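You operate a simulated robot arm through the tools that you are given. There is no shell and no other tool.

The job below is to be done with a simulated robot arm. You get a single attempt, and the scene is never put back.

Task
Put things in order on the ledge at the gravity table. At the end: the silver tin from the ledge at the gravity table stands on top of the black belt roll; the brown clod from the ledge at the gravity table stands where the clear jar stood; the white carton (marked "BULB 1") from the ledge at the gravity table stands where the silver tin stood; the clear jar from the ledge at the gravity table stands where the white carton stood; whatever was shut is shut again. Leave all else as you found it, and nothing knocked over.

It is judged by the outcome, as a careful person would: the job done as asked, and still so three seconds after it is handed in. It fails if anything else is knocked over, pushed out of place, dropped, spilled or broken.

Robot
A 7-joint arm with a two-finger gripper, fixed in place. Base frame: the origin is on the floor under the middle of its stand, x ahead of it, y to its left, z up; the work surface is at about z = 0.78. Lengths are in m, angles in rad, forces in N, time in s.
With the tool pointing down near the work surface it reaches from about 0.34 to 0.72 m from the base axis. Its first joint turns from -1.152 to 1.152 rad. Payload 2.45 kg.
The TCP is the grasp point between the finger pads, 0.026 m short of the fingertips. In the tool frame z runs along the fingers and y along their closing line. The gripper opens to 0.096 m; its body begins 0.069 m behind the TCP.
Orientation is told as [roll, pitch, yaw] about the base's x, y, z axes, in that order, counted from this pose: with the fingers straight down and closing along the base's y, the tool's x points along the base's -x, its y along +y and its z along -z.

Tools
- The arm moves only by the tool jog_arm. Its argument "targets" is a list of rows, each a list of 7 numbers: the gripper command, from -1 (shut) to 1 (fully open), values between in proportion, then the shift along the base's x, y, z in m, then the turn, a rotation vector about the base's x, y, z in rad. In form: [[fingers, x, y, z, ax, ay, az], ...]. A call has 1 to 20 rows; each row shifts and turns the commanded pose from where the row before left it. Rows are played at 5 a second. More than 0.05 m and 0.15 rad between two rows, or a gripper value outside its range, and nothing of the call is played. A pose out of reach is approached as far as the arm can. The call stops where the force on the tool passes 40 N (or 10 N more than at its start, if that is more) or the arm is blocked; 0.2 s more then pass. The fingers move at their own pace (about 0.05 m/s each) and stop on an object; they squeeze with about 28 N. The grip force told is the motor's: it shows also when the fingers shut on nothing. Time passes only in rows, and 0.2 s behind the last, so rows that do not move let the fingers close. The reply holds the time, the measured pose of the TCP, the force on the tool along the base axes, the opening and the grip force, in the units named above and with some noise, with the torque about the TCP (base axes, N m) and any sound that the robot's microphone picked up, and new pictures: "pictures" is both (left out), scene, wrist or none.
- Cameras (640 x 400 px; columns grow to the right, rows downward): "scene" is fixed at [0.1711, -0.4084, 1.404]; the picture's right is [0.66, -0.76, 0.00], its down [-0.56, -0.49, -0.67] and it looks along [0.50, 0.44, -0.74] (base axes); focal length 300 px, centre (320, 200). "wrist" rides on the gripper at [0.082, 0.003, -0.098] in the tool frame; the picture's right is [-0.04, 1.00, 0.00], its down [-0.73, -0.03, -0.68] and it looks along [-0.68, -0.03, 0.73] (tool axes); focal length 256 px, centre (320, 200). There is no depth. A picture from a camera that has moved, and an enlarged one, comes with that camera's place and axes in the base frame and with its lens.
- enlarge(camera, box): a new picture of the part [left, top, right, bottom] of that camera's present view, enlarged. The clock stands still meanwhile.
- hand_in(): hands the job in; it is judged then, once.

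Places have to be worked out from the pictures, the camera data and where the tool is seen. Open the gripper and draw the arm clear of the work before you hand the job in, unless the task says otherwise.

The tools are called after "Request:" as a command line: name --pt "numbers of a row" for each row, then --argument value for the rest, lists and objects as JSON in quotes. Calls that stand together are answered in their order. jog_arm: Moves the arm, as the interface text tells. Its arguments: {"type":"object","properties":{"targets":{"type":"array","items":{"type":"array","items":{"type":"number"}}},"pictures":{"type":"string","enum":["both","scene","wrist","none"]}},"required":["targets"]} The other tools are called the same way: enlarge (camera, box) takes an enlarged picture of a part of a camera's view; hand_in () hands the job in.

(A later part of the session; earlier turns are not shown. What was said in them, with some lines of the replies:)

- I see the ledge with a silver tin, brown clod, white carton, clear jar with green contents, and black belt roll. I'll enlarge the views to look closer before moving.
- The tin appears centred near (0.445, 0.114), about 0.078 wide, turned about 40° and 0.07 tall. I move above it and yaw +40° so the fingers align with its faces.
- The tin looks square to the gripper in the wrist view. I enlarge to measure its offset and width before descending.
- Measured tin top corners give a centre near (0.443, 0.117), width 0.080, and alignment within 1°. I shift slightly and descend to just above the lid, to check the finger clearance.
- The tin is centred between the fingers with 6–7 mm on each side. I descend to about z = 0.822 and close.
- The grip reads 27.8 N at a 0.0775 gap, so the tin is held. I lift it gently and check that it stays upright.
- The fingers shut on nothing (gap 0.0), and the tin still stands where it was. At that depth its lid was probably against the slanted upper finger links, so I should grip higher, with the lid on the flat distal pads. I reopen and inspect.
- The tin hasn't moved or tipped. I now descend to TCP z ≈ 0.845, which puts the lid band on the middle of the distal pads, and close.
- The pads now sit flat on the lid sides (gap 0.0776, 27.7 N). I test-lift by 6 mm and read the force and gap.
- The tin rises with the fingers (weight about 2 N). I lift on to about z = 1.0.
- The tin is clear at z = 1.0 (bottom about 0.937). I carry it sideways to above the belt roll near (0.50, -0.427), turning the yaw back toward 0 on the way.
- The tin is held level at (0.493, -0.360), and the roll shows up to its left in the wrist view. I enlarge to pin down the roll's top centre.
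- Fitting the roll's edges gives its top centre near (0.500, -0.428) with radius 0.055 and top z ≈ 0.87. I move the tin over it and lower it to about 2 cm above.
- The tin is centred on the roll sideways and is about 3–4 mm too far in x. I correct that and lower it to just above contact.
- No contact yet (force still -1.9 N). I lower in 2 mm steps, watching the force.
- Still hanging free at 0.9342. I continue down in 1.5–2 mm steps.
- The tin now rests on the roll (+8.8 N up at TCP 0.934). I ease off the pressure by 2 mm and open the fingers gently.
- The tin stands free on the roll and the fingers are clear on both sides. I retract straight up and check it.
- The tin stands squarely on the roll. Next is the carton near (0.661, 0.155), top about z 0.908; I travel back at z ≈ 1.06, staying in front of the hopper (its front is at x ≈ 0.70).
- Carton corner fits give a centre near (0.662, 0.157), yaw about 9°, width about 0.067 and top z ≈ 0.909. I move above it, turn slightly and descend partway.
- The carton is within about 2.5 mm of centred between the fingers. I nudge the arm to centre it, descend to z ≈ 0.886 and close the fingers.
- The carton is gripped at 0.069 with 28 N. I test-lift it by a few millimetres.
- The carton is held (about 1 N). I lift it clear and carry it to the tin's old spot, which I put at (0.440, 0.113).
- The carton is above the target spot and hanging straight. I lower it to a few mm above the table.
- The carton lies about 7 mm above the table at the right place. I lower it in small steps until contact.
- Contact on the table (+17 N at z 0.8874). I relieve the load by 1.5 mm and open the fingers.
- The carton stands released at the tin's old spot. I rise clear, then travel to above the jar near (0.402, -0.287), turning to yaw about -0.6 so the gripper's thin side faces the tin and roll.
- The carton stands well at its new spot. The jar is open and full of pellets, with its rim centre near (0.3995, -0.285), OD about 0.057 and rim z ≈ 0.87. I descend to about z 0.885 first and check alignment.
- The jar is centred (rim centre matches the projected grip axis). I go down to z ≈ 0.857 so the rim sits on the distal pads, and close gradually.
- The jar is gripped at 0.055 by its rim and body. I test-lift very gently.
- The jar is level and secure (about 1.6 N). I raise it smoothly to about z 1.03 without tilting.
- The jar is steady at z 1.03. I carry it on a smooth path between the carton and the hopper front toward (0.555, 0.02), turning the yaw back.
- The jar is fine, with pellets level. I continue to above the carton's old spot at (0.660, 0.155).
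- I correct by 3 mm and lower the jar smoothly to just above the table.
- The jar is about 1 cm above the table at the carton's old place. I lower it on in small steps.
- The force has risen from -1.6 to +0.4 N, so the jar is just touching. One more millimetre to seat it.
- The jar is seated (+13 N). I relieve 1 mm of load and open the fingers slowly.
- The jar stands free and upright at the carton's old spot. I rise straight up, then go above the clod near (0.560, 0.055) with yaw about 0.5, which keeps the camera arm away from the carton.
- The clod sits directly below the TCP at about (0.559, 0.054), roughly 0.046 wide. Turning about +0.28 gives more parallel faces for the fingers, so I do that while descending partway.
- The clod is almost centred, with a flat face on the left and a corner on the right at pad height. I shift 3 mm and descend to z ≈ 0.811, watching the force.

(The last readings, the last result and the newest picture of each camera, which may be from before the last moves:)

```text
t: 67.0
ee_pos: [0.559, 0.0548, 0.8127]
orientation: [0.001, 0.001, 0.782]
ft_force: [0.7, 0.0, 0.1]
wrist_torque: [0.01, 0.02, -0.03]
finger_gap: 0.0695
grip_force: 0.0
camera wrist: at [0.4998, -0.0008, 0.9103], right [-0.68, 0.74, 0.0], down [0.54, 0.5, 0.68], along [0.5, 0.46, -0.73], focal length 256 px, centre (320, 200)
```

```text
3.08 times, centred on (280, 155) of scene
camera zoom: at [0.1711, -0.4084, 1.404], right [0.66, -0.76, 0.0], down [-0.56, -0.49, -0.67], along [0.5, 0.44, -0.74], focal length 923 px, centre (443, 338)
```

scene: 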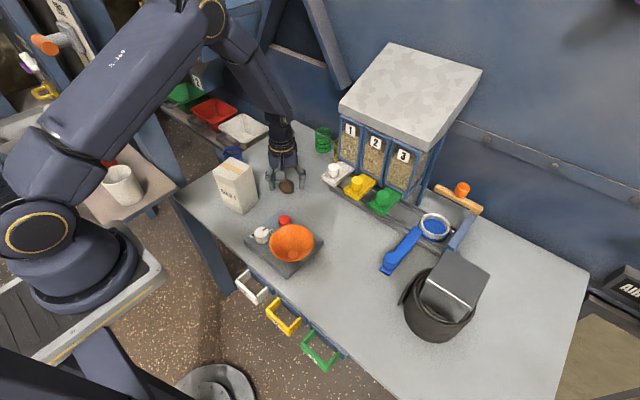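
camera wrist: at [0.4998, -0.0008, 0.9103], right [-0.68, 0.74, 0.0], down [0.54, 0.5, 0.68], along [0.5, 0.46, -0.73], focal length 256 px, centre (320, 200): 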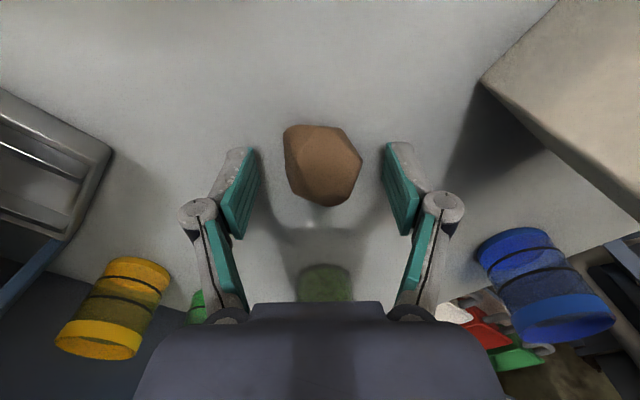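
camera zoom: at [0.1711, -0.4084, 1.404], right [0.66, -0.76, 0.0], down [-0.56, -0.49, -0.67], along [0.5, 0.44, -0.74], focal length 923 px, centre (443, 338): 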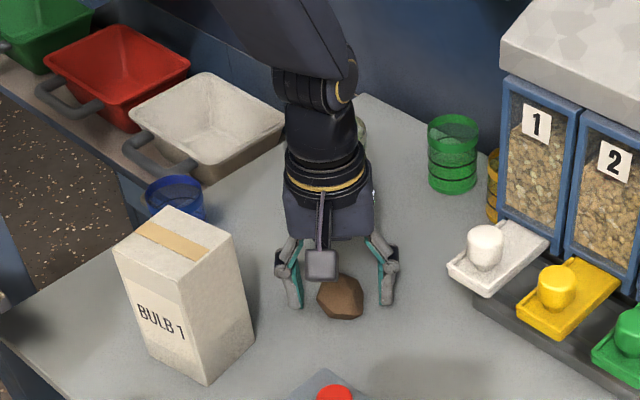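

Fingers straddle the clod without contact. I shift 5 mm toward the camera side, to line up with the corner, and close slowly.

Request:
jog_arm --pt "0.45 -0.003 -0.003 -0.001 0 0 0" --pt "0.3 0 0 0 0 0 0" --pt "0.15 0 0 0 0 0 0" --pt "0.05 0 0 0 0 0 0" --pt "-0.05 0 0 0 0 0 0" --pt "-0.15 0 0 0 0 0 0" --pt "-0.3 0 0 0 0 0 0" --pt "-1 0 0 0 0 0 0" --pt "-1 0 0 0 0 0 0"

Request:
enlarge --camera "wrist" --box '[220, 80, 420, 260]'

```text
t: 69.0
ee_pos: [0.5571, 0.0529, 0.8111]
orientation: [0.0, 0.0, 0.782]
ft_force: [-0.6, 0.1, 3.0]
wrist_torque: [0.01, -0.01, -0.02]
finger_gap: 0.0433
grip_force: 27.6
camera wrist: at [0.4966, -0.0035, 0.9092], right [-0.68, 0.74, 0.0], down [0.54, 0.5, 0.68], along [0.5, 0.46, -0.73], focal length 256 px, centre (320, 200)
```

scene: 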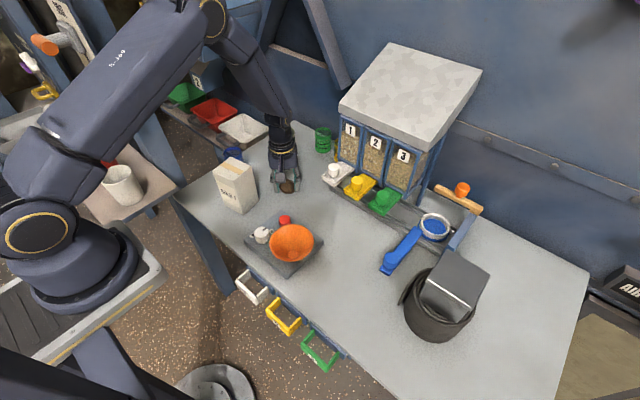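
wrist: 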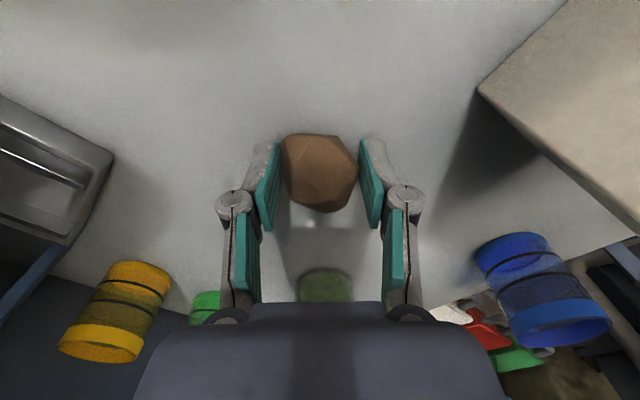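

```text
2.22 times, centred on (320, 170) of wrist
camera zoom: at [0.4966, -0.0035, 0.9092], right [-0.68, 0.74, 0.0], down [0.54, 0.5, 0.68], along [0.5, 0.46, -0.73], focal length 569 px, centre (320, 267)
```

zoom: 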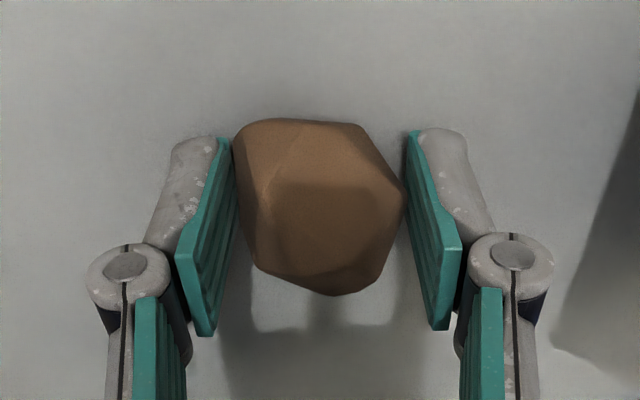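

The clod is gripped at 0.043. I test-lift a little and check that it stays.

Request:
jog_arm --pt "-1 0 0 0.003 0 0 0" --pt "-1 0 0 0.005 0 0 0" --pt "-1 0 0 0.008 0 0 0" --pt "-1 0 0 0 0 0 0"

Request:
enlarge --camera "wrist" --box '[220, 80, 420, 260]'

```text
t: 70.0
ee_pos: [0.5548, 0.0518, 0.827]
orientation: [0.001, -0.001, 0.782]
ft_force: [-0.4, 0.2, 0.1]
wrist_torque: [0.0, 0.0, 0.0]
finger_gap: 0.0434
grip_force: 28.2
camera wrist: at [0.4954, -0.0041, 0.9253], right [-0.68, 0.74, 0.0], down [0.54, 0.5, 0.68], along [0.5, 0.46, -0.73], focal length 256 px, centre (320, 200)
```

scene: 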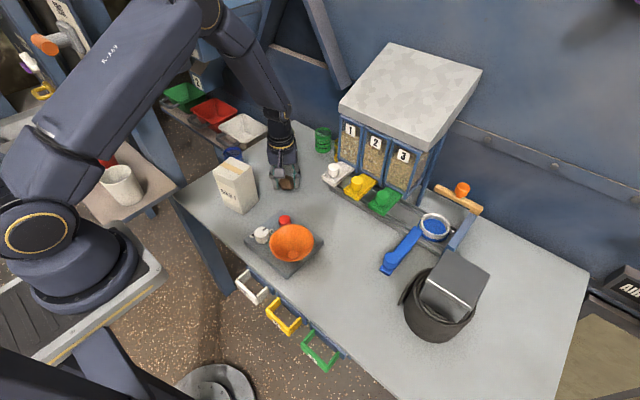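
wrist: 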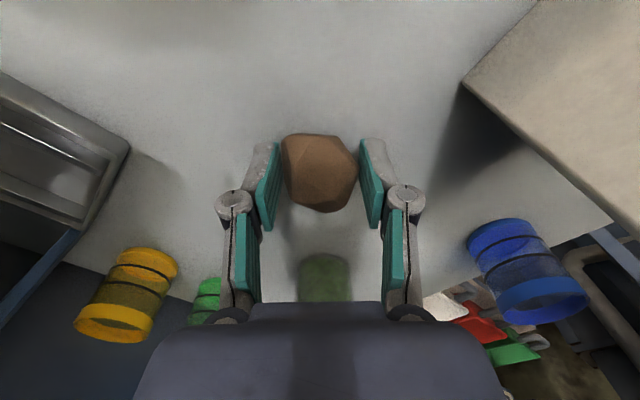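

```text
2.22 times, centred on (320, 170) of wrist
camera zoom: at [0.4954, -0.0041, 0.9253], right [-0.68, 0.74, 0.0], down [0.54, 0.5, 0.68], along [0.5, 0.46, -0.73], focal length 569 px, centre (320, 267)
```

zoom: 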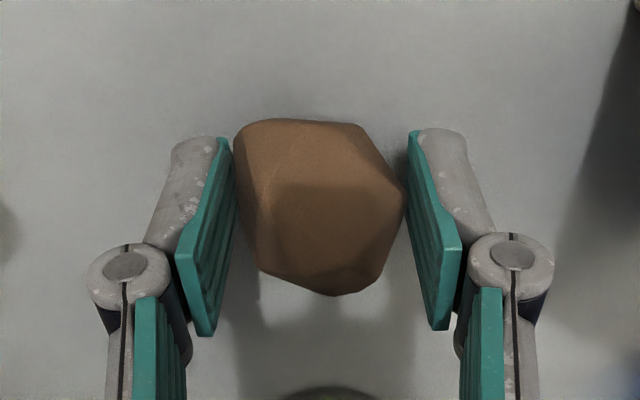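

The clod is held firmly. I lift to z ≈ 1.0 and carry it to the jar's old spot at (0.399, -0.285), turning to yaw -0.6.

Request:
jog_arm --pt "-1 0 0 0.015 0 0 0" --pt "-1 0 0 0.03 0 0 0" --pt "-1 0 0 0.04 0 0 0" --pt "-1 0 0 0.04 0 0 0" --pt "-1 0 0 0.035 0 0 0" --pt "-1 0 0 0.013 0 0 0" --pt "-1 0 0 0 0 0 0" --pictures "wrist"

Request:
jog_arm --pt "-1 -0.0052 -0.0112 0 0 0 -0.046" --pt "-1 -0.0104 -0.0225 0 0 0 -0.092" --pt "-1 -0.0104 -0.0225 0 0 0 -0.092" --pt "-1 -0.0104 -0.0225 0 0 0 -0.092" --pt "-1 -0.0104 -0.0225 0 0 0 -0.092" --pt "-1 -0.0104 -0.0225 0 0 0 -0.092" --pt "-1 -0.0104 -0.0225 0 0 0 -0.092" --pt "-1 -0.0104 -0.0225 0 0 0 -0.092" --pt "-1 -0.0104 -0.0225 0 0 0 -0.092" --pt "-1 -0.0104 -0.0225 0 0 0 -0.092" --pt "-1 -0.0104 -0.0225 0 0 0 -0.092" --pt "-1 -0.0104 -0.0225 0 0 0 -0.092" --pt "-1 -0.0104 -0.0225 0 0 0 -0.092" --pt "-1 -0.0104 -0.0225 0 0 0 -0.092" --pt "-1 -0.0104 -0.0225 0 0 0 -0.092" --pt "-1 -0.0052 -0.0112 0 0 0 -0.046" --pt "-1 0 0 0 0 0 0"

```text
t: 71.6
ee_pos: [0.5568, 0.0518, 1.001]
orientation: [0.001, 0.001, 0.782]
ft_force: [-0.3, -0.2, -1.0]
wrist_torque: [-0.01, 0.02, 0.02]
finger_gap: 0.0431
grip_force: 28.1
camera wrist: at [0.4973, -0.0041, 1.0989], right [-0.68, 0.74, 0.0], down [0.54, 0.5, 0.68], along [0.5, 0.46, -0.73], focal length 256 px, centre (320, 200)
```

wrist: 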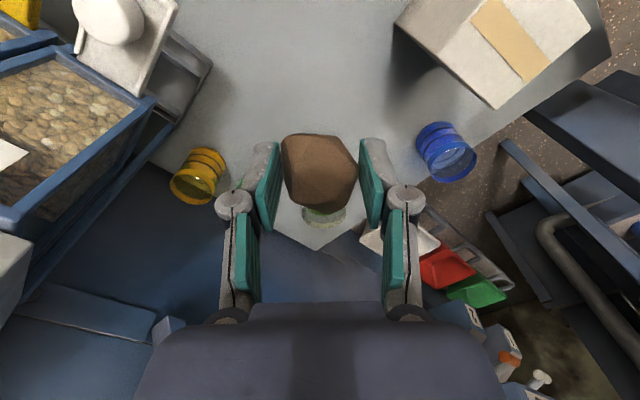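

```text
t: 75.2
ee_pos: [0.3983, -0.286, 1.0008]
orientation: [0.0, 0.002, -0.596]
ft_force: [-0.1, -0.7, -0.3]
wrist_torque: [0.0, -0.01, 0.01]
finger_gap: 0.0429
grip_force: 28.4
camera wrist: at [0.3343, -0.2381, 1.0995], right [0.6, 0.8, 0.0], down [0.59, -0.44, 0.68], along [0.55, -0.4, -0.73], focal length 256 px, centre (320, 200)
```

scene: 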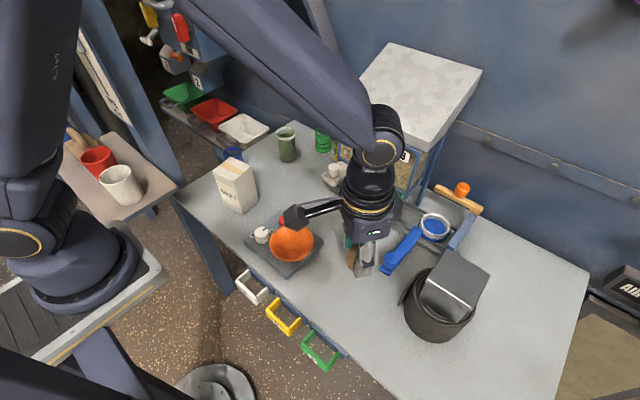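
wrist: 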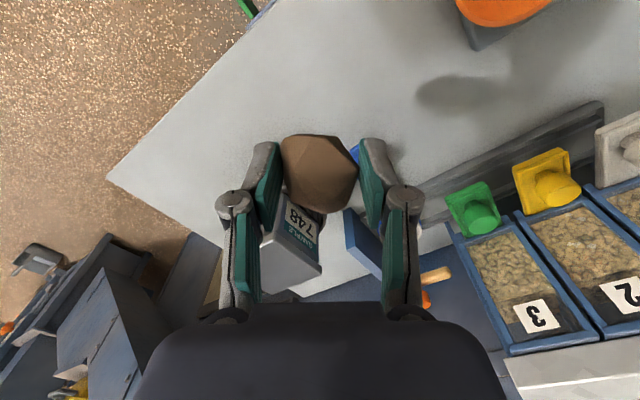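

The clod is above the jar's old spot at (0.398, -0.286). I lower it to about 8 mm above the table.

Request:
jog_arm --pt "-1 0.0005 0.0005 -0.02 0 0 0" --pt "-1 0 0 -0.035 0 0 0" --pt "-1 0 0 -0.04 0 0 0" --pt "-1 0 0 -0.04 0 0 0" --pt "-1 0 0 -0.03 0 0 0" --pt "-1 0 0 -0.014 0 0 0" --pt "-1 0 0 -0.004 0 0 0" --pt "-1 0 0 0 0 0 0"

Request:
enlarge --camera "scene" --box '[290, 190, 490, 350]'

```text
t: 77.0
ee_pos: [0.3978, -0.2855, 0.8167]
orientation: [0.0, 0.001, -0.595]
ft_force: [-1.2, -0.1, -1.0]
wrist_torque: [-0.05, 0.01, -0.01]
finger_gap: 0.043
grip_force: 28.2
camera wrist: at [0.3345, -0.2377, 0.9157], right [0.6, 0.8, 0.0], down [0.59, -0.44, 0.68], along [0.55, -0.4, -0.73], focal length 256 px, centre (320, 200)
```

scene: 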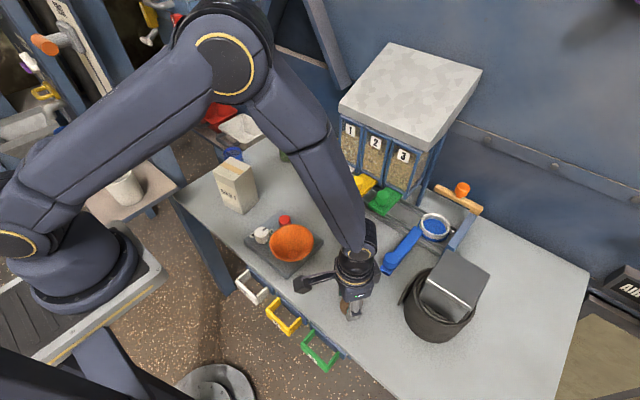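
wrist: 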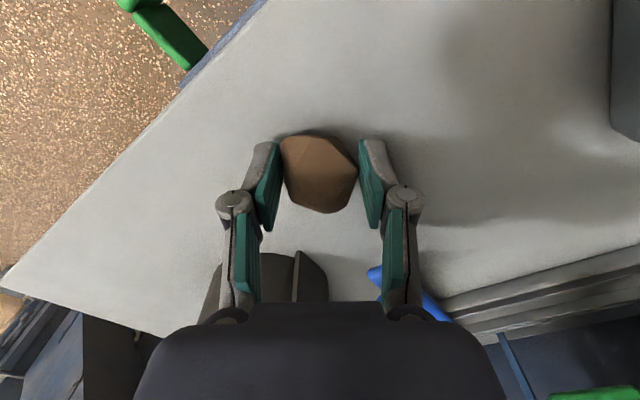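

```text
2.50 times, centred on (390, 270) of scene
camera zoom: at [0.1711, -0.4084, 1.404], right [0.66, -0.76, 0.0], down [-0.56, -0.49, -0.67], along [0.5, 0.44, -0.74], focal length 750 px, centre (145, 25)
```

zoom: 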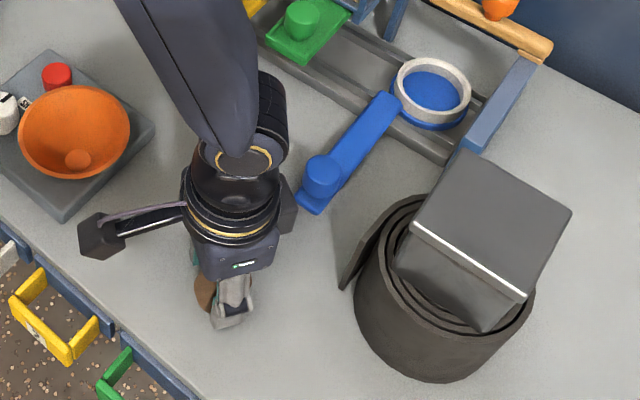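

Still free at z 0.8167. I lower in small steps to contact near 0.811.

Request:
jog_arm --pt "-1 0 0 -0.002 0 0 0" --pt "-1 0 0 -0.0015 0 0 0" --pt "-1 0 0 -0.001 0 0 0" --pt "-1 0 0 0 0 0 0" --pictures "none"

```text
t: 78.0
ee_pos: [0.3999, -0.2841, 0.8129]
orientation: [0.0, -0.001, -0.596]
ft_force: [0.2, -0.3, -0.3]
wrist_torque: [-0.02, 0.04, 0.01]
finger_gap: 0.0431
grip_force: 28.4
```

Request:
jog_arm --pt "-1 0 0 -0.001 0 0 0" --pt "-1 0 0 -0.001 0 0 0" --pt "-1 0 0 0 0 0 0" --pictures "none"

```text
t: 78.8
ee_pos: [0.3988, -0.2857, 0.8103]
orientation: [0.0, 0.0, -0.597]
ft_force: [-1.5, 1.1, 5.0]
wrist_torque: [0.04, 0.03, -0.03]
finger_gap: 0.0432
grip_force: 28.4
```

The clod rests on the table (+5 N). I open the fingers slowly and look.

Request:
jog_arm --pt "-1 0 0 0.0005 0 0 0" --pt "-0.05 0 0 0 0 0 0" --pt "0.05 0 0 0 0 0 0" --pt "0.15 0 0 0 0 0 0" --pt "0.3 0 0 0 0 0 0" --pt "0.45 0 0 0 0 0 0" --pt "0.45 0 0 0 0 0 0"

Request:
enlarge --camera "wrist" --box '[220, 80, 420, 260]'

```text
t: 80.4
ee_pos: [0.3994, -0.2863, 0.8104]
orientation: [0.0, 0.001, -0.598]
ft_force: [-0.1, -0.3, 0.2]
wrist_torque: [0.01, 0.02, -0.01]
finger_gap: 0.0696
grip_force: 0.1
camera wrist: at [0.3344, -0.2374, 0.9091], right [0.6, 0.8, 0.0], down [0.59, -0.44, 0.68], along [0.55, -0.4, -0.73], focal length 256 px, centre (320, 200)
```

scene: 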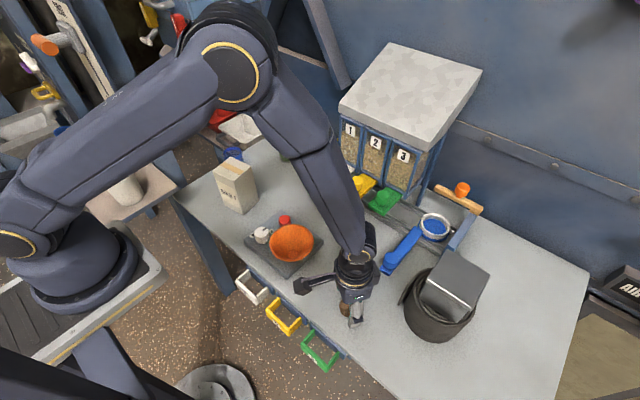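
wrist: 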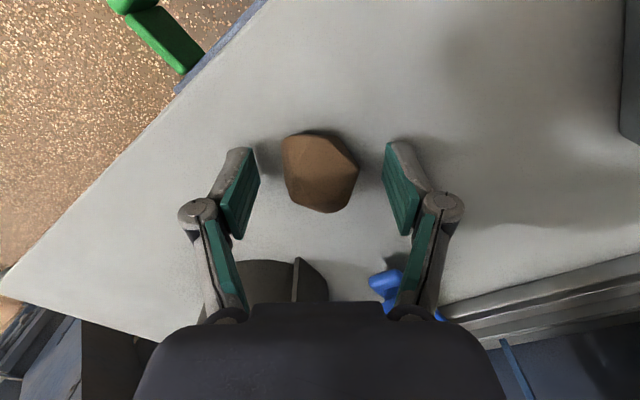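

```text
2.22 times, centred on (320, 170) of wrist
camera zoom: at [0.3344, -0.2374, 0.9091], right [0.6, 0.8, 0.0], down [0.59, -0.44, 0.68], along [0.55, -0.4, -0.73], focal length 569 px, centre (320, 267)
```

zoom: 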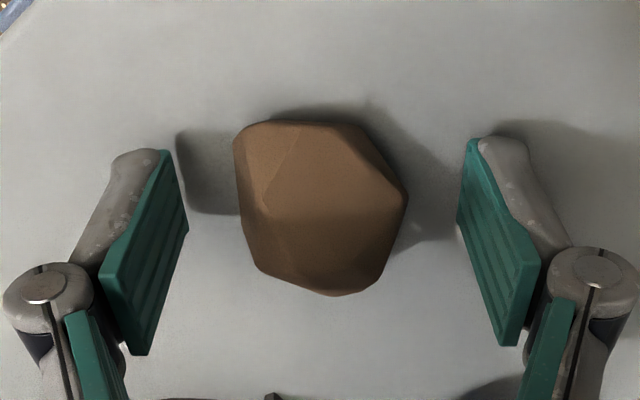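

The clod stands free at the jar's old spot. I open fully while rising straight up, then draw the arm clear.

Request:
jog_arm --pt "0.45 0 0 0.01 0 0 0" --pt "0.6 0 0 0.03 0 0 0" --pt "0.8 0 0 0.04 0 0 0" --pt "1 0 0 0.045 0 0 0" --pt "1 0 0 0.045 0 0 0" --pt "1 0 0 0.045 0 0 0" --pt "1 0 0 0.04 0 0 0" --pt "1 0 0 0 0 0 0"

Request:
enlarge --camera "wrist" --box '[220, 0, 420, 160]'

```text
t: 82.2
ee_pos: [0.3998, -0.2828, 1.0667]
orientation: [-0.001, 0.0, -0.599]
ft_force: [0.6, -0.4, -0.7]
wrist_torque: [0.0, 0.02, 0.02]
finger_gap: 0.096
grip_force: 0.1
camera wrist: at [0.335, -0.2356, 1.1649], right [0.6, 0.8, 0.0], down [0.59, -0.44, 0.68], along [0.55, -0.4, -0.73], focal length 256 px, centre (320, 200)
```

scene: 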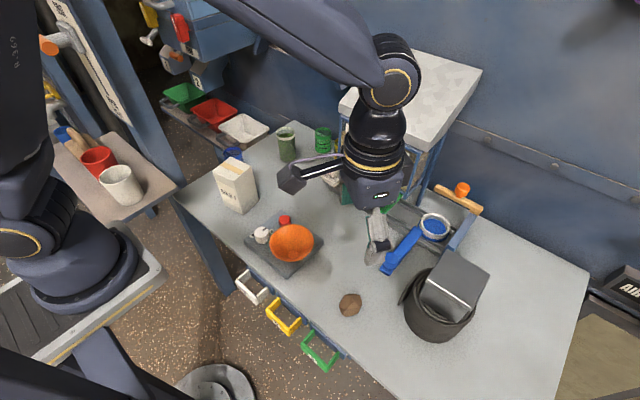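
wrist: 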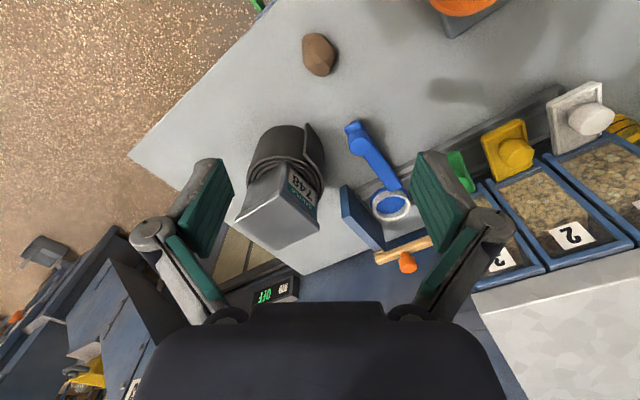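

```text
2.50 times, centred on (320, 80) of wrist
camera zoom: at [0.335, -0.2356, 1.1649], right [0.6, 0.8, 0.0], down [0.59, -0.44, 0.68], along [0.55, -0.4, -0.73], focal length 640 px, centre (320, 500)
```

zoom: 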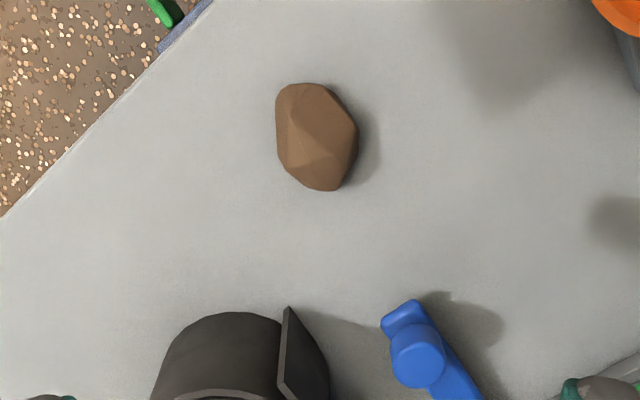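

All four items are in place. I draw the arm back to its starting pose, clear of the work, and take a last look.

Request:
jog_arm --pt "1 -0.0056 0.029 0.0038 0 0 0.046" --pt "1 -0.0056 0.029 0.0038 0 0 0.046" --pt "1 -0.0056 0.029 0.0038 0 0 0.046" --pt "1 -0.0056 0.029 0.0038 0 0 0.046" --pt "1 -0.0056 0.029 0.0038 0 0 0.046" --pt "1 -0.0056 0.029 0.0038 0 0 0.046" --pt "1 -0.0056 0.029 0.0038 0 0 0.046" --pt "1 -0.0056 0.029 0.0038 0 0 0.046" --pt "1 -0.0056 0.029 0.0038 0 0 0.046" --pt "1 -0.0056 0.029 0.0038 0 0 0.046" --pt "1 -0.0056 0.029 0.0038 0 0 0.046" --pt "1 -0.0056 0.029 0.0038 0 0 0.046" --pt "1 -0.0056 0.029 0.0038 0 0 0.046" --pt "1 0 0 0 0 0 0" --pt "1 0 0 0 0 0 0"

Request:
enlarge --camera "scene" --box '[180, 90, 360, 230]'

Request:
enlarge --camera "scene" --box '[320, 190, 520, 350]'

```text
t: 85.4
ee_pos: [0.3282, 0.0921, 1.1161]
orientation: [-0.001, 0.001, 0.001]
ft_force: [0.4, 0.1, -0.3]
wrist_torque: [0.01, 0.03, 0.0]
finger_gap: 0.0962
grip_force: 0.1
camera wrist: at [0.2466, 0.0953, 1.2135], right [0.04, 1.0, 0.0], down [0.73, -0.03, 0.68], along [0.68, -0.03, -0.73], focal length 256 px, centre (320, 200)
```

scene: 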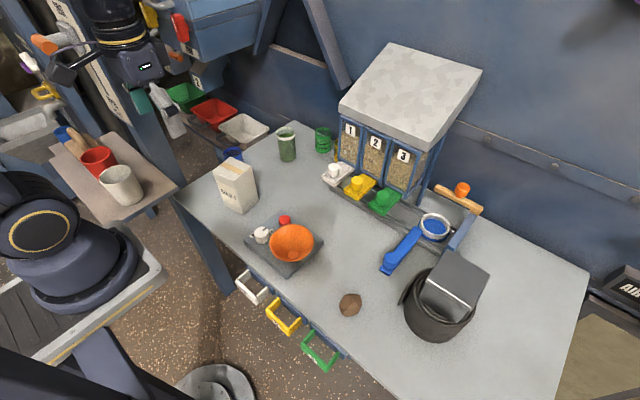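
wrist: 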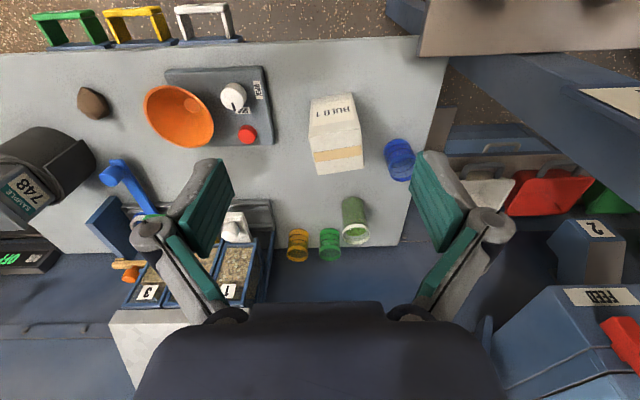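

```text
2.86 times, centred on (270, 160) of scene
camera zoom: at [0.1711, -0.4084, 1.404], right [0.66, -0.76, 0.0], down [-0.56, -0.49, -0.67], along [0.5, 0.44, -0.74], focal length 857 px, centre (463, 314)
```

zoom: 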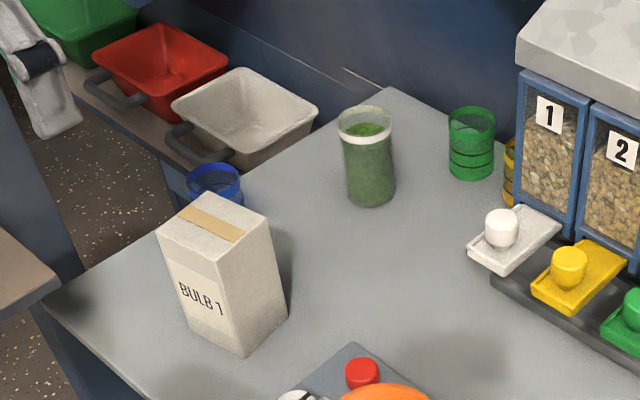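

```text
2.50 times, centred on (420, 270) of scene
camera zoom: at [0.1711, -0.4084, 1.404], right [0.66, -0.76, 0.0], down [-0.56, -0.49, -0.67], along [0.5, 0.44, -0.74], focal length 750 px, centre (70, 25)
```

zoom: 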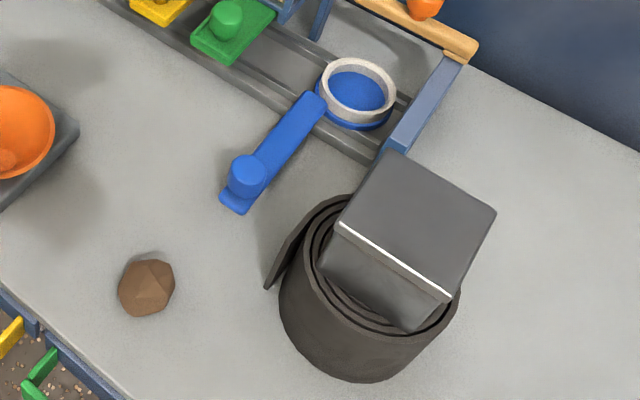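

The tin stands on the roll, the clod is where the jar was, the carton is where the tin was, and the jar is where the carton was. Everything else looks unchanged, nothing was opened, and the arm is clear with the gripper open, so I hand in.

Request:
hand_in

```text
The job is handed in.
```

I handed in the job with all four items where you asked, based on the final camera views:

- **Silver tin:** stands centred on top of the black belt roll.
- **White carton ("BULB 1"):** stands where the tin stood, within a few millimetres.
- **Clear jar:** stands upright where the carton stood, and I saw no pellets spilled.
- **Brown clod:** rests where the jar stood.

The first grip on the tin slipped off as I lifted. The tin stayed upright and hardly moved, and a second grip higher up held.

I opened nothing, so nothing needed shutting again. I saw nothing else moved or knocked over. The gripper is open and the arm is back at its starting position. The hand-in reply only confirmed receipt, so I don't have the verdict.
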